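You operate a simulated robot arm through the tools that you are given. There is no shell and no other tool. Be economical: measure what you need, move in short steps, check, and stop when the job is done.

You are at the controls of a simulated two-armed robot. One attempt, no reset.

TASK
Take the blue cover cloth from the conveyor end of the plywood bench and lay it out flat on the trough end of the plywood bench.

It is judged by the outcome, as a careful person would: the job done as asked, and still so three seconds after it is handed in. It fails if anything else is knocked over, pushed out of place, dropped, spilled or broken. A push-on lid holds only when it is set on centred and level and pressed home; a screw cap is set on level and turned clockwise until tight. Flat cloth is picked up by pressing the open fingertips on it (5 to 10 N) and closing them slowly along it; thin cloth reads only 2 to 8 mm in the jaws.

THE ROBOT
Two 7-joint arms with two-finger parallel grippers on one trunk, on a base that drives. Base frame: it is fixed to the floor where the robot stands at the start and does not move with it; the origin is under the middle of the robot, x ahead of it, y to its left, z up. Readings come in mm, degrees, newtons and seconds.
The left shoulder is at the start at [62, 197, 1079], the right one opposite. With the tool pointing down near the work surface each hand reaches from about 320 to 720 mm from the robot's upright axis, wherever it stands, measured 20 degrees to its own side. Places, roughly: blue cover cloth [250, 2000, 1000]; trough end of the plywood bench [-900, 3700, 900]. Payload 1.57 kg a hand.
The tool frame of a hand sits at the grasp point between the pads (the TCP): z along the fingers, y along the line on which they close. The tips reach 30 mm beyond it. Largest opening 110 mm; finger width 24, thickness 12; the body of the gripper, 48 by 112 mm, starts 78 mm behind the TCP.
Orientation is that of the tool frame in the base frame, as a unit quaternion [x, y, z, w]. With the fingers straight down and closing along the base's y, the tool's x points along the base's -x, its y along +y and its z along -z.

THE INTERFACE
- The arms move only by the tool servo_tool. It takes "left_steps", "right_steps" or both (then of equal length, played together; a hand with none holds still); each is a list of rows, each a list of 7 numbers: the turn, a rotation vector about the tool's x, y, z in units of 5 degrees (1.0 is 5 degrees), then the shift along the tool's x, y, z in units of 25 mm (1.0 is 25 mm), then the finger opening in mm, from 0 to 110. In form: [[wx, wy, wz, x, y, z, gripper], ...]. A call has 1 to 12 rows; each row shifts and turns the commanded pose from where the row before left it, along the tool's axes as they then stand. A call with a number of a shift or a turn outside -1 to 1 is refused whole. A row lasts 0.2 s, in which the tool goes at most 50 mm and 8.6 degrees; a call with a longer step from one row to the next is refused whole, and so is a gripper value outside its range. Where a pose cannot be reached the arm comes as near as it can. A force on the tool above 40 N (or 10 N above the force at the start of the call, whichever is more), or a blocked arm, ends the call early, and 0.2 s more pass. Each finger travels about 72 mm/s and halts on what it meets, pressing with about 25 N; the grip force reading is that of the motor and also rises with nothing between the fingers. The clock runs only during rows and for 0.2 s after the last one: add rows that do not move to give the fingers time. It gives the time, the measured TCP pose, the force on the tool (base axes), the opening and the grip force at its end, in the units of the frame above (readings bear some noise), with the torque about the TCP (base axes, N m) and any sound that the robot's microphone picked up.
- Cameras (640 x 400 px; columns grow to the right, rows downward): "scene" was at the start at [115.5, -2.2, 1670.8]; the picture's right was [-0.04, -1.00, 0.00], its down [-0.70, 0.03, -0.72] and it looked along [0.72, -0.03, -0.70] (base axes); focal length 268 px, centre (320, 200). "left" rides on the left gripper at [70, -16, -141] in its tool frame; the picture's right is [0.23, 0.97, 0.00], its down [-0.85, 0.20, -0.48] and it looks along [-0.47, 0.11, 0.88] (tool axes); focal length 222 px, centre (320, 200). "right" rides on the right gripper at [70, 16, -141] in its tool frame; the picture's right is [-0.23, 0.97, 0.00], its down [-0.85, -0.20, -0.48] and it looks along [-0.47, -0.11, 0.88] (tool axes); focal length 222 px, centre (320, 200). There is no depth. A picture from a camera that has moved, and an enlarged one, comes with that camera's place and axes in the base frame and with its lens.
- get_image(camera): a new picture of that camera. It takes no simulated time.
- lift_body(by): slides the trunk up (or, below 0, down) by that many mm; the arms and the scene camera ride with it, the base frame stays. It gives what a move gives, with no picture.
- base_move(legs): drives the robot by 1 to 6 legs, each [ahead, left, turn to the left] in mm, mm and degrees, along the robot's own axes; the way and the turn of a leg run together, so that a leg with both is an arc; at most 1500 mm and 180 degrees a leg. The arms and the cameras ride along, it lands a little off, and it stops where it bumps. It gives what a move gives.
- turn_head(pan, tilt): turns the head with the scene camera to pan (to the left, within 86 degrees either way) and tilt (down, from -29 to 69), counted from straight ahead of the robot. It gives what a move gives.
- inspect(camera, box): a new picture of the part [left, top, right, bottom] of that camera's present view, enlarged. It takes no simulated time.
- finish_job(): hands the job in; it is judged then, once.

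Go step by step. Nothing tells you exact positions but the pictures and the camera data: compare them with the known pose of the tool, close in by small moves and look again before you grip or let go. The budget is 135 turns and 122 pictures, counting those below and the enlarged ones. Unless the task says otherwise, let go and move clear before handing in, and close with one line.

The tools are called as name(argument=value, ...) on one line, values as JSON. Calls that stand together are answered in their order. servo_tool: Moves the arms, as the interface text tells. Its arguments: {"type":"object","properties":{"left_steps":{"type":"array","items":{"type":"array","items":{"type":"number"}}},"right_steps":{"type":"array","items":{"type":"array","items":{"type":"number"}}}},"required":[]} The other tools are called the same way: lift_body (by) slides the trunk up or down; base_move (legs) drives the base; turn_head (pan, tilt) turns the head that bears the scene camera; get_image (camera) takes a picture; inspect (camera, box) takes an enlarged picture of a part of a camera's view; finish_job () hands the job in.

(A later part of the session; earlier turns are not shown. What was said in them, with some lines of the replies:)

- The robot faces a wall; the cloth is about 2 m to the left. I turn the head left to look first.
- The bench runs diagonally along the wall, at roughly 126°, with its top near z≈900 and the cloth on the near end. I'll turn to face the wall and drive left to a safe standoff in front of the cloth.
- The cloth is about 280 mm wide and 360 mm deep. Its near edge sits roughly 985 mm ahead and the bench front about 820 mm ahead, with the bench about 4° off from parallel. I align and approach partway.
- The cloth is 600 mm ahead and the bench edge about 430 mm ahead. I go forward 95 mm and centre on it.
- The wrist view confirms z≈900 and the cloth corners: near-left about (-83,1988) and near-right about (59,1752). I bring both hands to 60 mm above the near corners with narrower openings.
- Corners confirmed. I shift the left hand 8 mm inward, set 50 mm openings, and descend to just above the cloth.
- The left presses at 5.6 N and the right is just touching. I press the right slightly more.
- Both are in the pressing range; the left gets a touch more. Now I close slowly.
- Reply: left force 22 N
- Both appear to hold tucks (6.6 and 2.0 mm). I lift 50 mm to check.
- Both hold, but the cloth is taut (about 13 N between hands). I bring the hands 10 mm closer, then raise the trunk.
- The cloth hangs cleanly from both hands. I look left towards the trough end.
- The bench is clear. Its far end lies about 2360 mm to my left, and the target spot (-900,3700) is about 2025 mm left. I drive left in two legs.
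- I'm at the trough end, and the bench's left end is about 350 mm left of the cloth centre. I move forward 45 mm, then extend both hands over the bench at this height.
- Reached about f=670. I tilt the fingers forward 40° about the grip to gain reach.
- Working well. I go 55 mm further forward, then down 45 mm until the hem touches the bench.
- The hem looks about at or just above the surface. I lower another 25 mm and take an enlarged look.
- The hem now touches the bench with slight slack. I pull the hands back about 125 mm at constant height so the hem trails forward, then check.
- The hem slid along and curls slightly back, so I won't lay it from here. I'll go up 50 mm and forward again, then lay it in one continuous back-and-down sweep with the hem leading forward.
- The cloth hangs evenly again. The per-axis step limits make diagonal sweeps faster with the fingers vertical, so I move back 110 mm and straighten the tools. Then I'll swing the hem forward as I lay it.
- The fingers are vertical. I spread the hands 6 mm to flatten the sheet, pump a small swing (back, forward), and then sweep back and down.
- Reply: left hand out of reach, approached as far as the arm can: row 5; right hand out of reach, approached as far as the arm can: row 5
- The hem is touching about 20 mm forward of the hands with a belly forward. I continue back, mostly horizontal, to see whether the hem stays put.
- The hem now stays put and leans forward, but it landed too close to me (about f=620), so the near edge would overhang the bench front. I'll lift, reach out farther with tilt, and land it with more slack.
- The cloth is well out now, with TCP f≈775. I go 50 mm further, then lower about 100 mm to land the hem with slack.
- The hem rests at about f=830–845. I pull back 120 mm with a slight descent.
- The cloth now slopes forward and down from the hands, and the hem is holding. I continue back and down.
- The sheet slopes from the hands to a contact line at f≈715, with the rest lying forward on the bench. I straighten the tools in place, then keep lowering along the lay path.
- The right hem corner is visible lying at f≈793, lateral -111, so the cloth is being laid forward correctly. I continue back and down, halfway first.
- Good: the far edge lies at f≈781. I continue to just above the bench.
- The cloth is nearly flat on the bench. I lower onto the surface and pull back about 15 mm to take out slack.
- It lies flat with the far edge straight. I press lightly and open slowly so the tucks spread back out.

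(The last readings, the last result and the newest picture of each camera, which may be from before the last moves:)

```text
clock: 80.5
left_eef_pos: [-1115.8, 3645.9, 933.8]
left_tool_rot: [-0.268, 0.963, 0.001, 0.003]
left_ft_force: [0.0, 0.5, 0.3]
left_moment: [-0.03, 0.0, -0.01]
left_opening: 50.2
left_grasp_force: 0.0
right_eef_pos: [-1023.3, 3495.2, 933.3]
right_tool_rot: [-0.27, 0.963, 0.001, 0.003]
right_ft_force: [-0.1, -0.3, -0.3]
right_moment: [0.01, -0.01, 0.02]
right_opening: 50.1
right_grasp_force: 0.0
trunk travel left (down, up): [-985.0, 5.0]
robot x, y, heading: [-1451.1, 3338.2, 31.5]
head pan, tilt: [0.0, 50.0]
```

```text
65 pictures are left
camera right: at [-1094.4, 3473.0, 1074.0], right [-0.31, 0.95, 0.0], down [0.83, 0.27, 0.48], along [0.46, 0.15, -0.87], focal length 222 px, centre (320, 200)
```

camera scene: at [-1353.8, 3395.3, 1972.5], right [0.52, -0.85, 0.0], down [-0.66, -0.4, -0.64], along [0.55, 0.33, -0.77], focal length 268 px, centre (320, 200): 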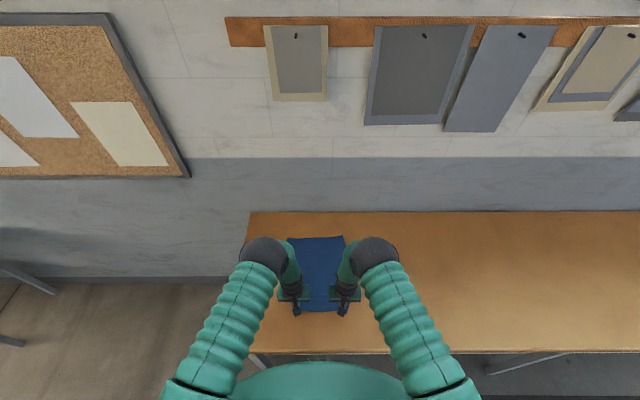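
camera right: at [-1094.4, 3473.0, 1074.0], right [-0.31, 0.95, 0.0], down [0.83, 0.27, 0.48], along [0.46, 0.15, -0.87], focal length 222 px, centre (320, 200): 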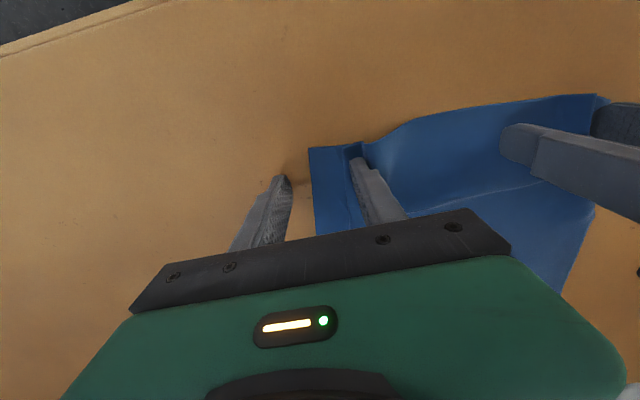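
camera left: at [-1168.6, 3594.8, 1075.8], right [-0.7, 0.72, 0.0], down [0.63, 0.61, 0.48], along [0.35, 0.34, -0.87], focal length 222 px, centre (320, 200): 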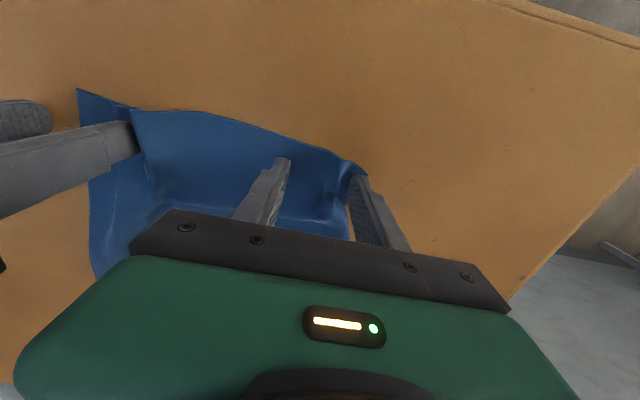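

The fingers pushed small tucks near the corners. I lift clear and look.

servo_tool(left_steps=[[0, 0, 0, 0, 0, -0.5, 50], [0, 0, 0, 0, 0, -1, 50], [0, 0, 0, 0, 0, -1, 50], [0, 0, 0, 0, 0, -1, 50], [0, 0, 0, 0, 0, -1, 50], [0, 0, 0, 0, 0, 0, 50]], right_steps=[[0, 0, 0, 0, 0, -0.5, 50], [0, 0, 0, 0, 0, -1, 50], [0, 0, 0, 0, 0, -1, 50], [0, 0, 0, 0, 0, -1, 50], [0, 0, 0, 0, 0, -1, 50], [0, 0, 0, 0, 0, 0, 50]])

get_image(camera="left")

get_image(camera="right")

inspect(camera="scene", box=[240, 220, 400, 320])

```text
clock: 81.9
left_eef_pos: [-1117.4, 3646.2, 1046.7]
left_tool_rot: [-0.268, 0.963, 0.001, 0.004]
left_ft_force: [-0.1, -0.4, 0.9]
left_moment: [0.0, -0.05, -0.01]
left_opening: 50.0
left_grasp_force: 0.0
right_eef_pos: [-1026.4, 3493.2, 1046.6]
right_tool_rot: [-0.271, 0.963, 0.001, 0.004]
right_ft_force: [0.4, -0.4, 0.8]
right_moment: [0.01, -0.01, 0.01]
right_opening: 50.1
right_grasp_force: 0.1
trunk travel left (down, up): [-985.0, 5.0]
robot x, y, heading: [-1448.0, 3334.2, 31.2]
head pan, tilt: [0.0, 50.0]
```

```text
64 pictures are left
camera left: at [-1170.4, 3594.1, 1188.9], right [-0.7, 0.72, 0.0], down [0.63, 0.61, 0.48], along [0.35, 0.34, -0.87], focal length 222 px, centre (320, 200)
```

left: 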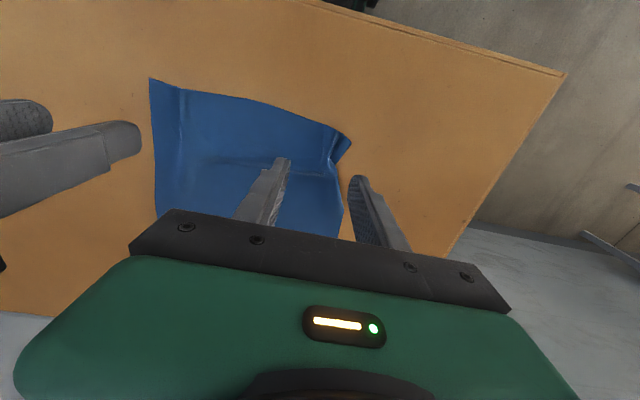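

```text
63 pictures are left
camera right: at [-1096.2, 3472.0, 1186.8], right [-0.31, 0.95, 0.0], down [0.83, 0.27, 0.48], along [0.46, 0.15, -0.87], focal length 222 px, centre (320, 200)
```

right: 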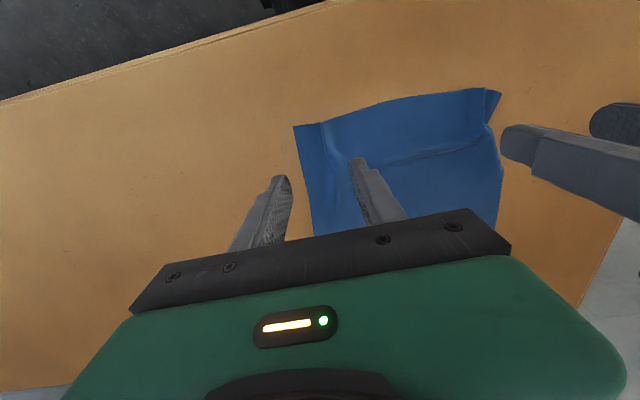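

```text
4.00 times, centred on (320, 270) of scene
camera zoom: at [-1354.6, 3394.9, 1972.6], right [0.52, -0.85, 0.0], down [-0.66, -0.4, -0.64], along [0.55, 0.33, -0.77], focal length 1073 px, centre (320, -80)
```

zoom: 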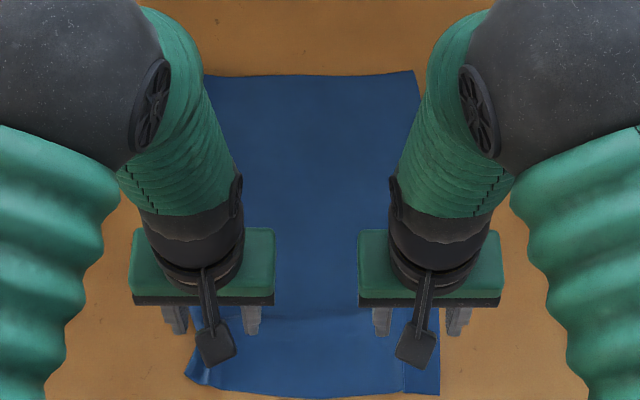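

The main sheet is flat, but the near-left corner looks curled. I move the hands outward for a clear view.

servo_tool(left_steps=[[0, 0, 0, 0, 1, -0.3, 50], [0, 0, 0, 0, 1, -0.3, 50], [0, 0, 0, 0, 1, 0, 50], [0, 0, 0, 0, 1, 0, 30], [0, 0, 0, 0, 1, 0, 10], [0, 0, 0, 0, 1, 0, 0], [0, 0, 0, 0, 0, 0, 0]], right_steps=[[0, 0, 0, 0, -1, -0.3, 50], [0, 0, 0, 0, -1, -0.3, 50], [0, 0, 0, 0, -1, 0, 50], [0, 0, 0, 0, -1, 0, 30], [0, 0, 0, 0, -1, 0, 10], [0, 0, 0, 0, -1, 0, 0], [0, 0, 0, 0, 0, 0, 0]])

inspect(camera="scene", box=[240, 220, 400, 320])

get_image(camera="left")

get_image(camera="right")

```text
clock: 83.5
left_eef_pos: [-1192.5, 3774.8, 1062.4]
left_tool_rot: [-0.268, 0.963, 0.001, 0.003]
left_ft_force: [0.9, 0.3, -0.3]
left_moment: [-0.04, 0.0, -0.01]
left_opening: 0.0
left_grasp_force: 20.9
right_eef_pos: [-949.0, 3366.3, 1059.1]
right_tool_rot: [-0.27, 0.963, 0.001, 0.003]
right_ft_force: [-0.5, 1.0, -0.2]
right_moment: [0.02, 0.01, 0.0]
right_opening: 0.0
right_grasp_force: 21.5
trunk travel left (down, up): [-985.0, 5.0]
robot x, y, heading: [-1451.5, 3337.6, 31.1]
head pan, tilt: [0.0, 50.0]
```

```text
4.00 times, centred on (320, 270) of scene
camera zoom: at [-1353.5, 3395.6, 1972.5], right [0.52, -0.85, 0.0], down [-0.66, -0.4, -0.64], along [0.55, 0.33, -0.77], focal length 1073 px, centre (320, -80)
```

zoom: 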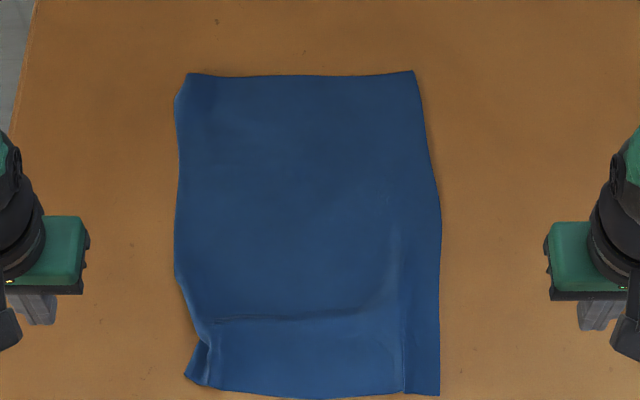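

```text
60 pictures are left
camera left: at [-1245.2, 3724.0, 1204.5], right [-0.7, 0.72, 0.0], down [0.63, 0.61, 0.48], along [0.35, 0.34, -0.87], focal length 222 px, centre (320, 200)
```

left: 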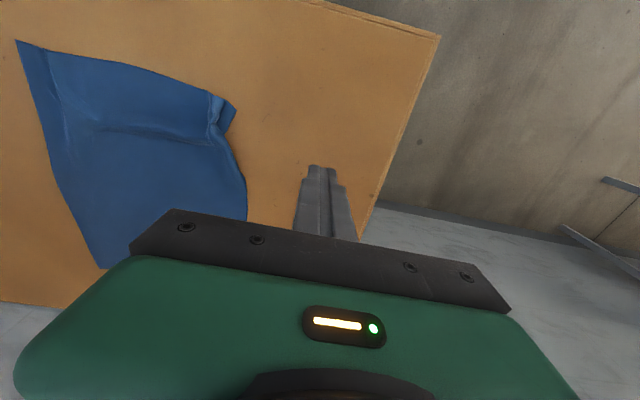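

```text
59 pictures are left
camera right: at [-1017.6, 3344.5, 1200.8], right [-0.31, 0.95, 0.0], down [0.83, 0.27, 0.48], along [0.46, 0.15, -0.87], focal length 222 px, centre (320, 200)
```

right: 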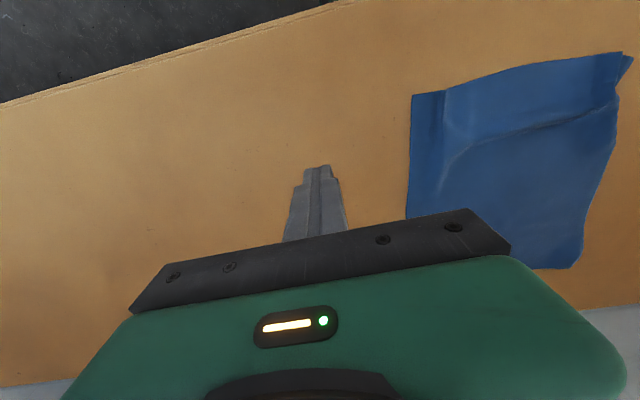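

The cloth lies flat except for a tuck at the near-left corner and a mild ridge near the right edge. With closed fingertips I'll press on the outer strips and stroke outward to pull these out. First I position above them.

servo_tool(left_steps=[[0, 0, 0, 0, -1, 0, 0], [0, 0, 0, 0, -1, 0, 0], [0, 0, 0, 0, -1, 0, 0], [0, 0, 0, 0, -1, 0, 0], [0, 0, 0, 0, -1, 0, 0], [0, 0, 0, 0, 0, 1, 0], [0, 0, 0, 0, 0, 1, 0], [0, 0, 0, 0, 0, 1, 0], [0, 0, 0, 0, 0, 1, 0], [0, 0, 0, 0, 0, 0, 0]], right_steps=[[0, 0, 0, -0.05, 1, 0, 0], [0, 0, 0, -0.05, 1, 0, 0], [0, 0, 0, -0.05, 1, 0, 0], [0, 0, 0, -0.05, 1, 0, 0], [0, 0, 0, 0, 1, 0, 0], [0, 0, 0, 0, 0.4, 1, 0], [0, 0, 0, 0, 0, 1, 0], [0, 0, 0, 0, 0, 1, 0], [0, 0, 0, 0, 0, 1, 0], [0, 0, 0, 0, 0, 0, 0]])

get_image(camera="left")

get_image(camera="right")

```text
clock: 85.7
left_eef_pos: [-1127.8, 3665.6, 960.9]
left_tool_rot: [-0.268, 0.963, 0.001, 0.003]
left_ft_force: [-0.2, 0.1, 0.0]
left_moment: [0.01, 0.0, 0.01]
left_opening: 0.1
left_grasp_force: 21.1
right_eef_pos: [-1012.7, 3485.1, 959.9]
right_tool_rot: [-0.271, 0.963, 0.001, 0.003]
right_ft_force: [-0.1, 0.1, 0.3]
right_moment: [0.03, 0.0, 0.03]
right_opening: 0.0
right_grasp_force: 21.7
trunk travel left (down, up): [-985.0, 5.0]
robot x, y, heading: [-1452.0, 3333.9, 31.2]
head pan, tilt: [0.0, 50.0]
```

```text
58 pictures are left
camera left: at [-1181.2, 3614.7, 1103.4], right [-0.7, 0.72, 0.0], down [0.63, 0.61, 0.48], along [0.35, 0.34, -0.87], focal length 222 px, centre (320, 200)
```

left: 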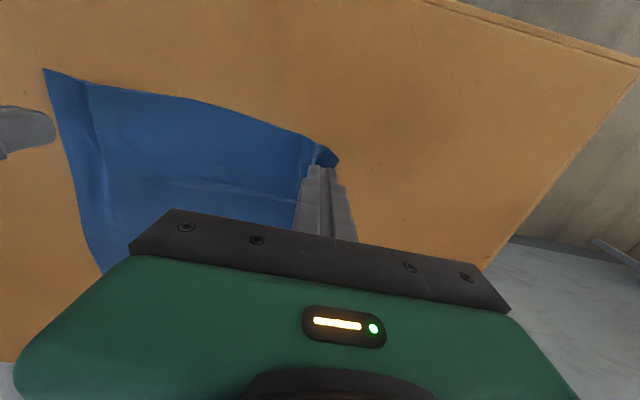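

```text
57 pictures are left
camera right: at [-1082.0, 3464.5, 1100.4], right [-0.31, 0.95, 0.0], down [0.83, 0.27, 0.48], along [0.46, 0.15, -0.87], focal length 222 px, centre (320, 200)
```

right: 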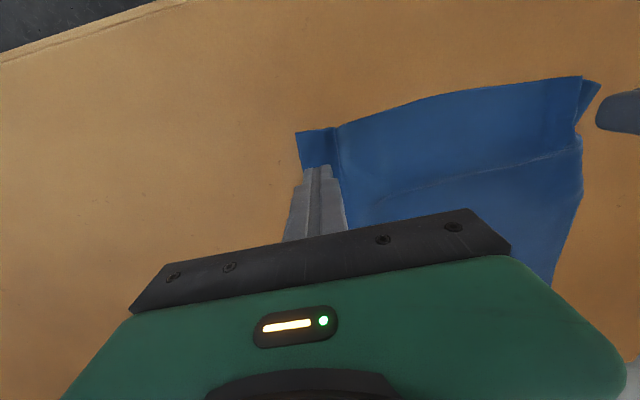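

Positions look right: each fingertip is over its outer strip. I adjust the left hand by a few mm and descend to touch.

servo_tool(left_steps=[[0, 0, 0, -0.2, 0.16, 0.4, 0], [0, 0, 0, 0, 0, 0.4, 0], [0, 0, 0, 0, 0, 0.36, 0], [0, 0, 0, 0, 0, 0, 0]], right_steps=[[0, 0, 0, 0.2, 0, 0.4, 0], [0, 0, 0, 0, 0, 0.4, 0], [0, 0, 0, 0, 0, 0.33, 0], [0, 0, 0, 0, 0, 0, 0]])

```text
clock: 86.7
left_eef_pos: [-1126.4, 3671.9, 932.4]
left_tool_rot: [-0.268, 0.963, 0.002, 0.004]
left_ft_force: [-0.4, -0.2, 4.2]
left_moment: [0.0, 0.04, 0.02]
left_opening: 0.3
left_grasp_force: 21.7
right_eef_pos: [-1017.2, 3482.0, 932.3]
right_tool_rot: [-0.271, 0.963, 0.0, 0.004]
right_ft_force: [-0.1, 0.1, 3.5]
right_moment: [-0.01, 0.02, 0.0]
right_opening: 0.0
right_grasp_force: 21.1
trunk travel left (down, up): [-985.0, 5.0]
robot x, y, heading: [-1450.3, 3334.5, 31.4]
head pan, tilt: [0.0, 50.0]
```

Both touch at about 4 N. I press slightly more and stroke outward and a little towards me.

servo_tool(left_steps=[[0, 0, 0, 0, 0, 0.03, 0], [0, 0, 0, 0.05, 0.2, 0, 0], [0, 0, 0, 0.05, 0.2, 0, 0], [0, 0, 0, 0.05, 0.2, 0, 0], [0, 0, 0, 0.05, 0.2, 0, 0], [0, 0, 0, 0.05, 0.2, 0, 0], [0, 0, 0, 0, 0, 0, 0]], right_steps=[[0, 0, 0, 0, 0, 0.03, 0], [0, 0, 0, 0.05, -0.12, 0, 0], [0, 0, 0, 0.05, -0.12, 0, 0], [0, 0, 0, 0.05, -0.12, 0, 0], [0, 0, 0, 0.05, -0.12, 0, 0], [0, 0, 0, 0.05, -0.12, 0, 0], [0, 0, 0, 0, 0, 0, 0]])

get_image(camera="left")

get_image(camera="right")

```text
clock: 88.3
left_eef_pos: [-1144.7, 3692.3, 933.0]
left_tool_rot: [-0.268, 0.963, 0.0, 0.005]
left_ft_force: [3.5, -5.5, 11.1]
left_moment: [-0.18, -0.15, 0.05]
left_opening: 0.1
left_grasp_force: 21.4
right_eef_pos: [-1014.5, 3466.1, 930.5]
right_tool_rot: [-0.27, 0.963, 0.001, 0.005]
right_ft_force: [-2.8, 6.1, 9.4]
right_moment: [0.11, 0.11, -0.01]
right_opening: 0.0
right_grasp_force: 20.9
trunk travel left (down, up): [-985.0, 5.0]
robot x, y, heading: [-1449.5, 3336.1, 31.4]
head pan, tilt: [0.0, 50.0]
```

```text
56 pictures are left
camera left: at [-1198.3, 3640.4, 1074.5], right [-0.7, 0.72, 0.0], down [0.63, 0.61, 0.49], along [0.35, 0.34, -0.87], focal length 222 px, centre (320, 200)
```

left: 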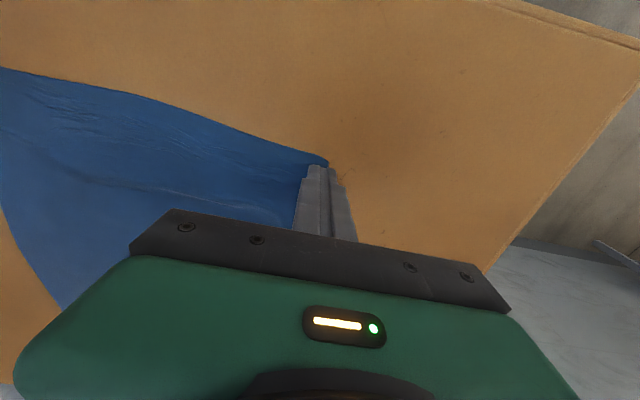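

```text
55 pictures are left
camera right: at [-1085.3, 3444.0, 1072.6], right [-0.31, 0.95, 0.0], down [0.83, 0.27, 0.49], along [0.46, 0.15, -0.87], focal length 222 px, centre (320, 200)
```

right: 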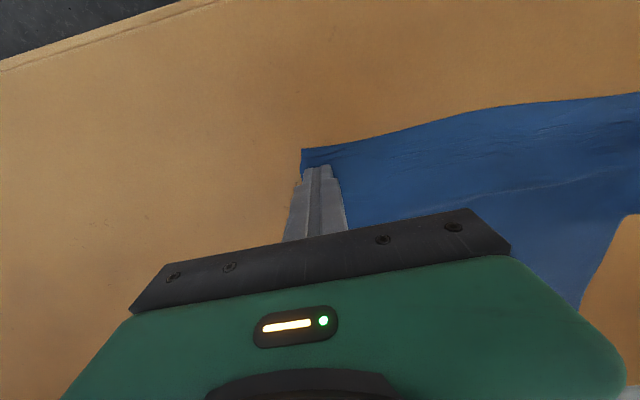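

The tucks came out and the near edge is straight. I pull both hands 10 mm towards me to remove the cross ridge, then lift.

servo_tool(left_steps=[[0, 0, 0, 0.15, -0.03, 0, 0], [0, 0, 0, 0.15, -0.03, 0, 0], [0, 0, 0, 0.15, -0.03, 0, 0], [0, 0, 0, 0, 0, -0.3, 0], [0, 0, 0, 0, 0, -1, 0], [0, 0, 0, 0, 0, -1, 0], [0, 0, 0, 0, 0, -1, 0], [0, 0, 0, 0, 1, -1, 0], [0, 0, 0, 0, 1, 0, 0], [0, 0, 0, 0, 1, 0, 0], [0, 0, 0, 0, 1, 0, 0], [0, 0, 0, 0, 0, 0, 0]], right_steps=[[0, 0, 0, 0.15, 0.03, 0, 0], [0, 0, 0, 0.15, 0.03, 0, 0], [0, 0, 0, 0.15, 0.03, 0, 0], [0, 0, 0, 0, 0, -0.3, 0], [0, 0, 0, 0, 0, -1, 0], [0, 0, 0, 0, 0, -1, 0], [0, 0, 0, 0, 0, -1, 0], [0, 0, 0, 0, -1, -1, 0], [0, 0, 0, 0, -1, 0, 0], [0, 0, 0, 0, -1, 0, 0], [0, 0, 0, 0, -1, 0, 0], [0, 0, 0, 0, 0, 0, 0]])

inspect(camera="scene", box=[240, 220, 400, 320])

get_image(camera="left")

get_image(camera="right")

```text
clock: 90.9
left_eef_pos: [-1203.4, 3767.9, 1038.9]
left_tool_rot: [-0.269, 0.963, 0.001, 0.004]
left_ft_force: [0.3, -0.2, 0.7]
left_moment: [0.03, -0.01, -0.04]
left_opening: 0.1
left_grasp_force: 21.5
right_eef_pos: [-973.5, 3375.6, 1037.4]
right_tool_rot: [-0.272, 0.962, 0.001, 0.003]
right_ft_force: [0.5, -0.5, -0.3]
right_moment: [0.01, 0.0, -0.01]
right_opening: 0.4
right_grasp_force: 21.6
trunk travel left (down, up): [-985.0, 5.0]
robot x, y, heading: [-1451.9, 3337.6, 31.2]
head pan, tilt: [0.0, 50.0]
```

```text
4.00 times, centred on (320, 270) of scene
camera zoom: at [-1354.7, 3395.0, 1972.6], right [0.52, -0.85, 0.0], down [-0.66, -0.4, -0.64], along [0.55, 0.33, -0.77], focal length 1073 px, centre (320, -80)
```

zoom: 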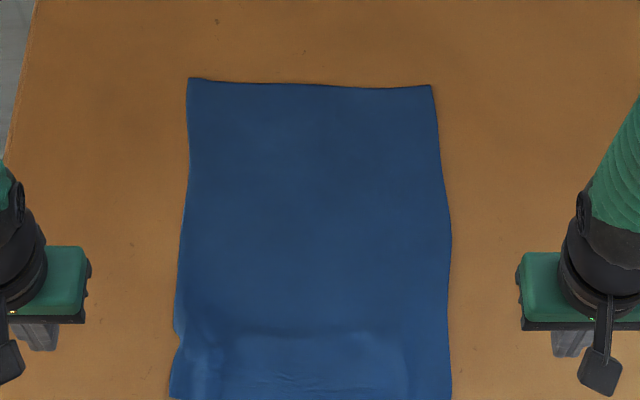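

```text
53 pictures are left
camera left: at [-1258.3, 3716.7, 1181.2], right [-0.7, 0.72, 0.0], down [0.63, 0.61, 0.49], along [0.35, 0.34, -0.87], focal length 222 px, centre (320, 200)
```

left: 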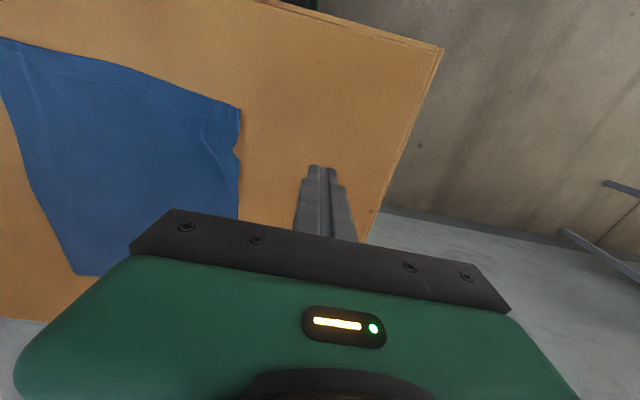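

```text
52 pictures are left
camera right: at [-1042.7, 3354.2, 1179.5], right [-0.31, 0.95, 0.0], down [0.83, 0.27, 0.49], along [0.46, 0.15, -0.87], focal length 222 px, centre (320, 200)
```

right: 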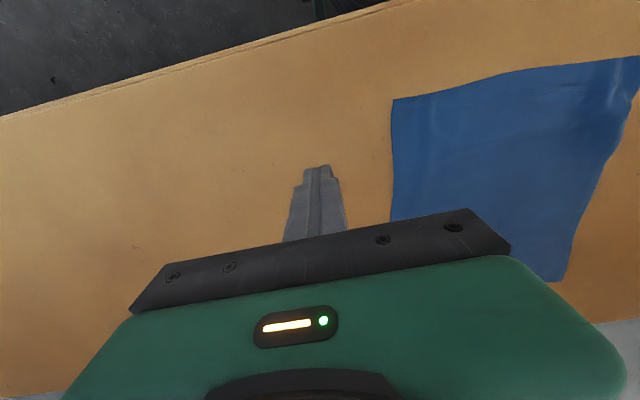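

The cloth is flat, fully spread and well inside the bench edges. I back away a little and take a final look.

base_move(legs=[[-250, 0, 0]])

get_image(camera="scene")

```text
clock: 92.7
left_eef_pos: [-1412.2, 3641.1, 1036.1]
left_tool_rot: [-0.268, 0.963, 0.0, 0.001]
left_ft_force: [0.4, 0.2, 0.4]
left_moment: [-0.01, 0.03, -0.01]
left_opening: 0.0
left_grasp_force: 21.2
right_eef_pos: [-1181.1, 3249.6, 1036.9]
right_tool_rot: [-0.269, 0.963, 0.001, 0.001]
right_ft_force: [1.1, 0.8, -0.3]
right_moment: [0.01, 0.02, 0.01]
right_opening: 0.0
right_grasp_force: 21.8
trunk travel left (down, up): [-985.0, 5.0]
robot x, y, heading: [-1663.5, 3209.4, 31.2]
head pan, tilt: [0.0, 50.0]
```

```text
51 pictures are left
camera scene: at [-1557.9, 3271.7, 1971.9], right [0.52, -0.85, 0.0], down [-0.66, -0.4, -0.64], along [0.54, 0.33, -0.77], focal length 268 px, centre (320, 200)
```

scene: 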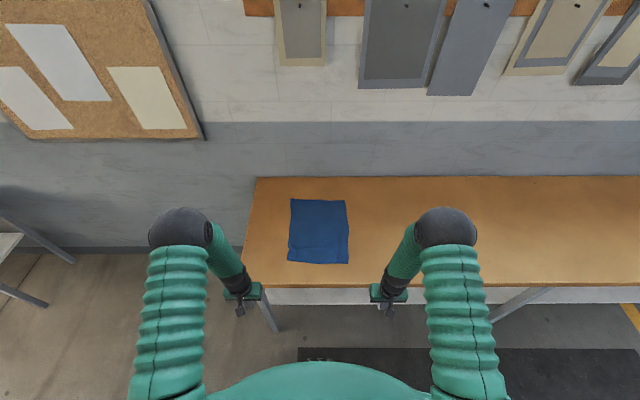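

The cloth lies flat on the trough end of the bench, both hands are clear, and nothing else was disturbed. I hand the job in.

finish_job()

```text
The job is handed in.
```

The blue cover cloth is laid out flat on the trough end of the plywood bench; one tiny notch shows in its left edge, and nothing else was moved.
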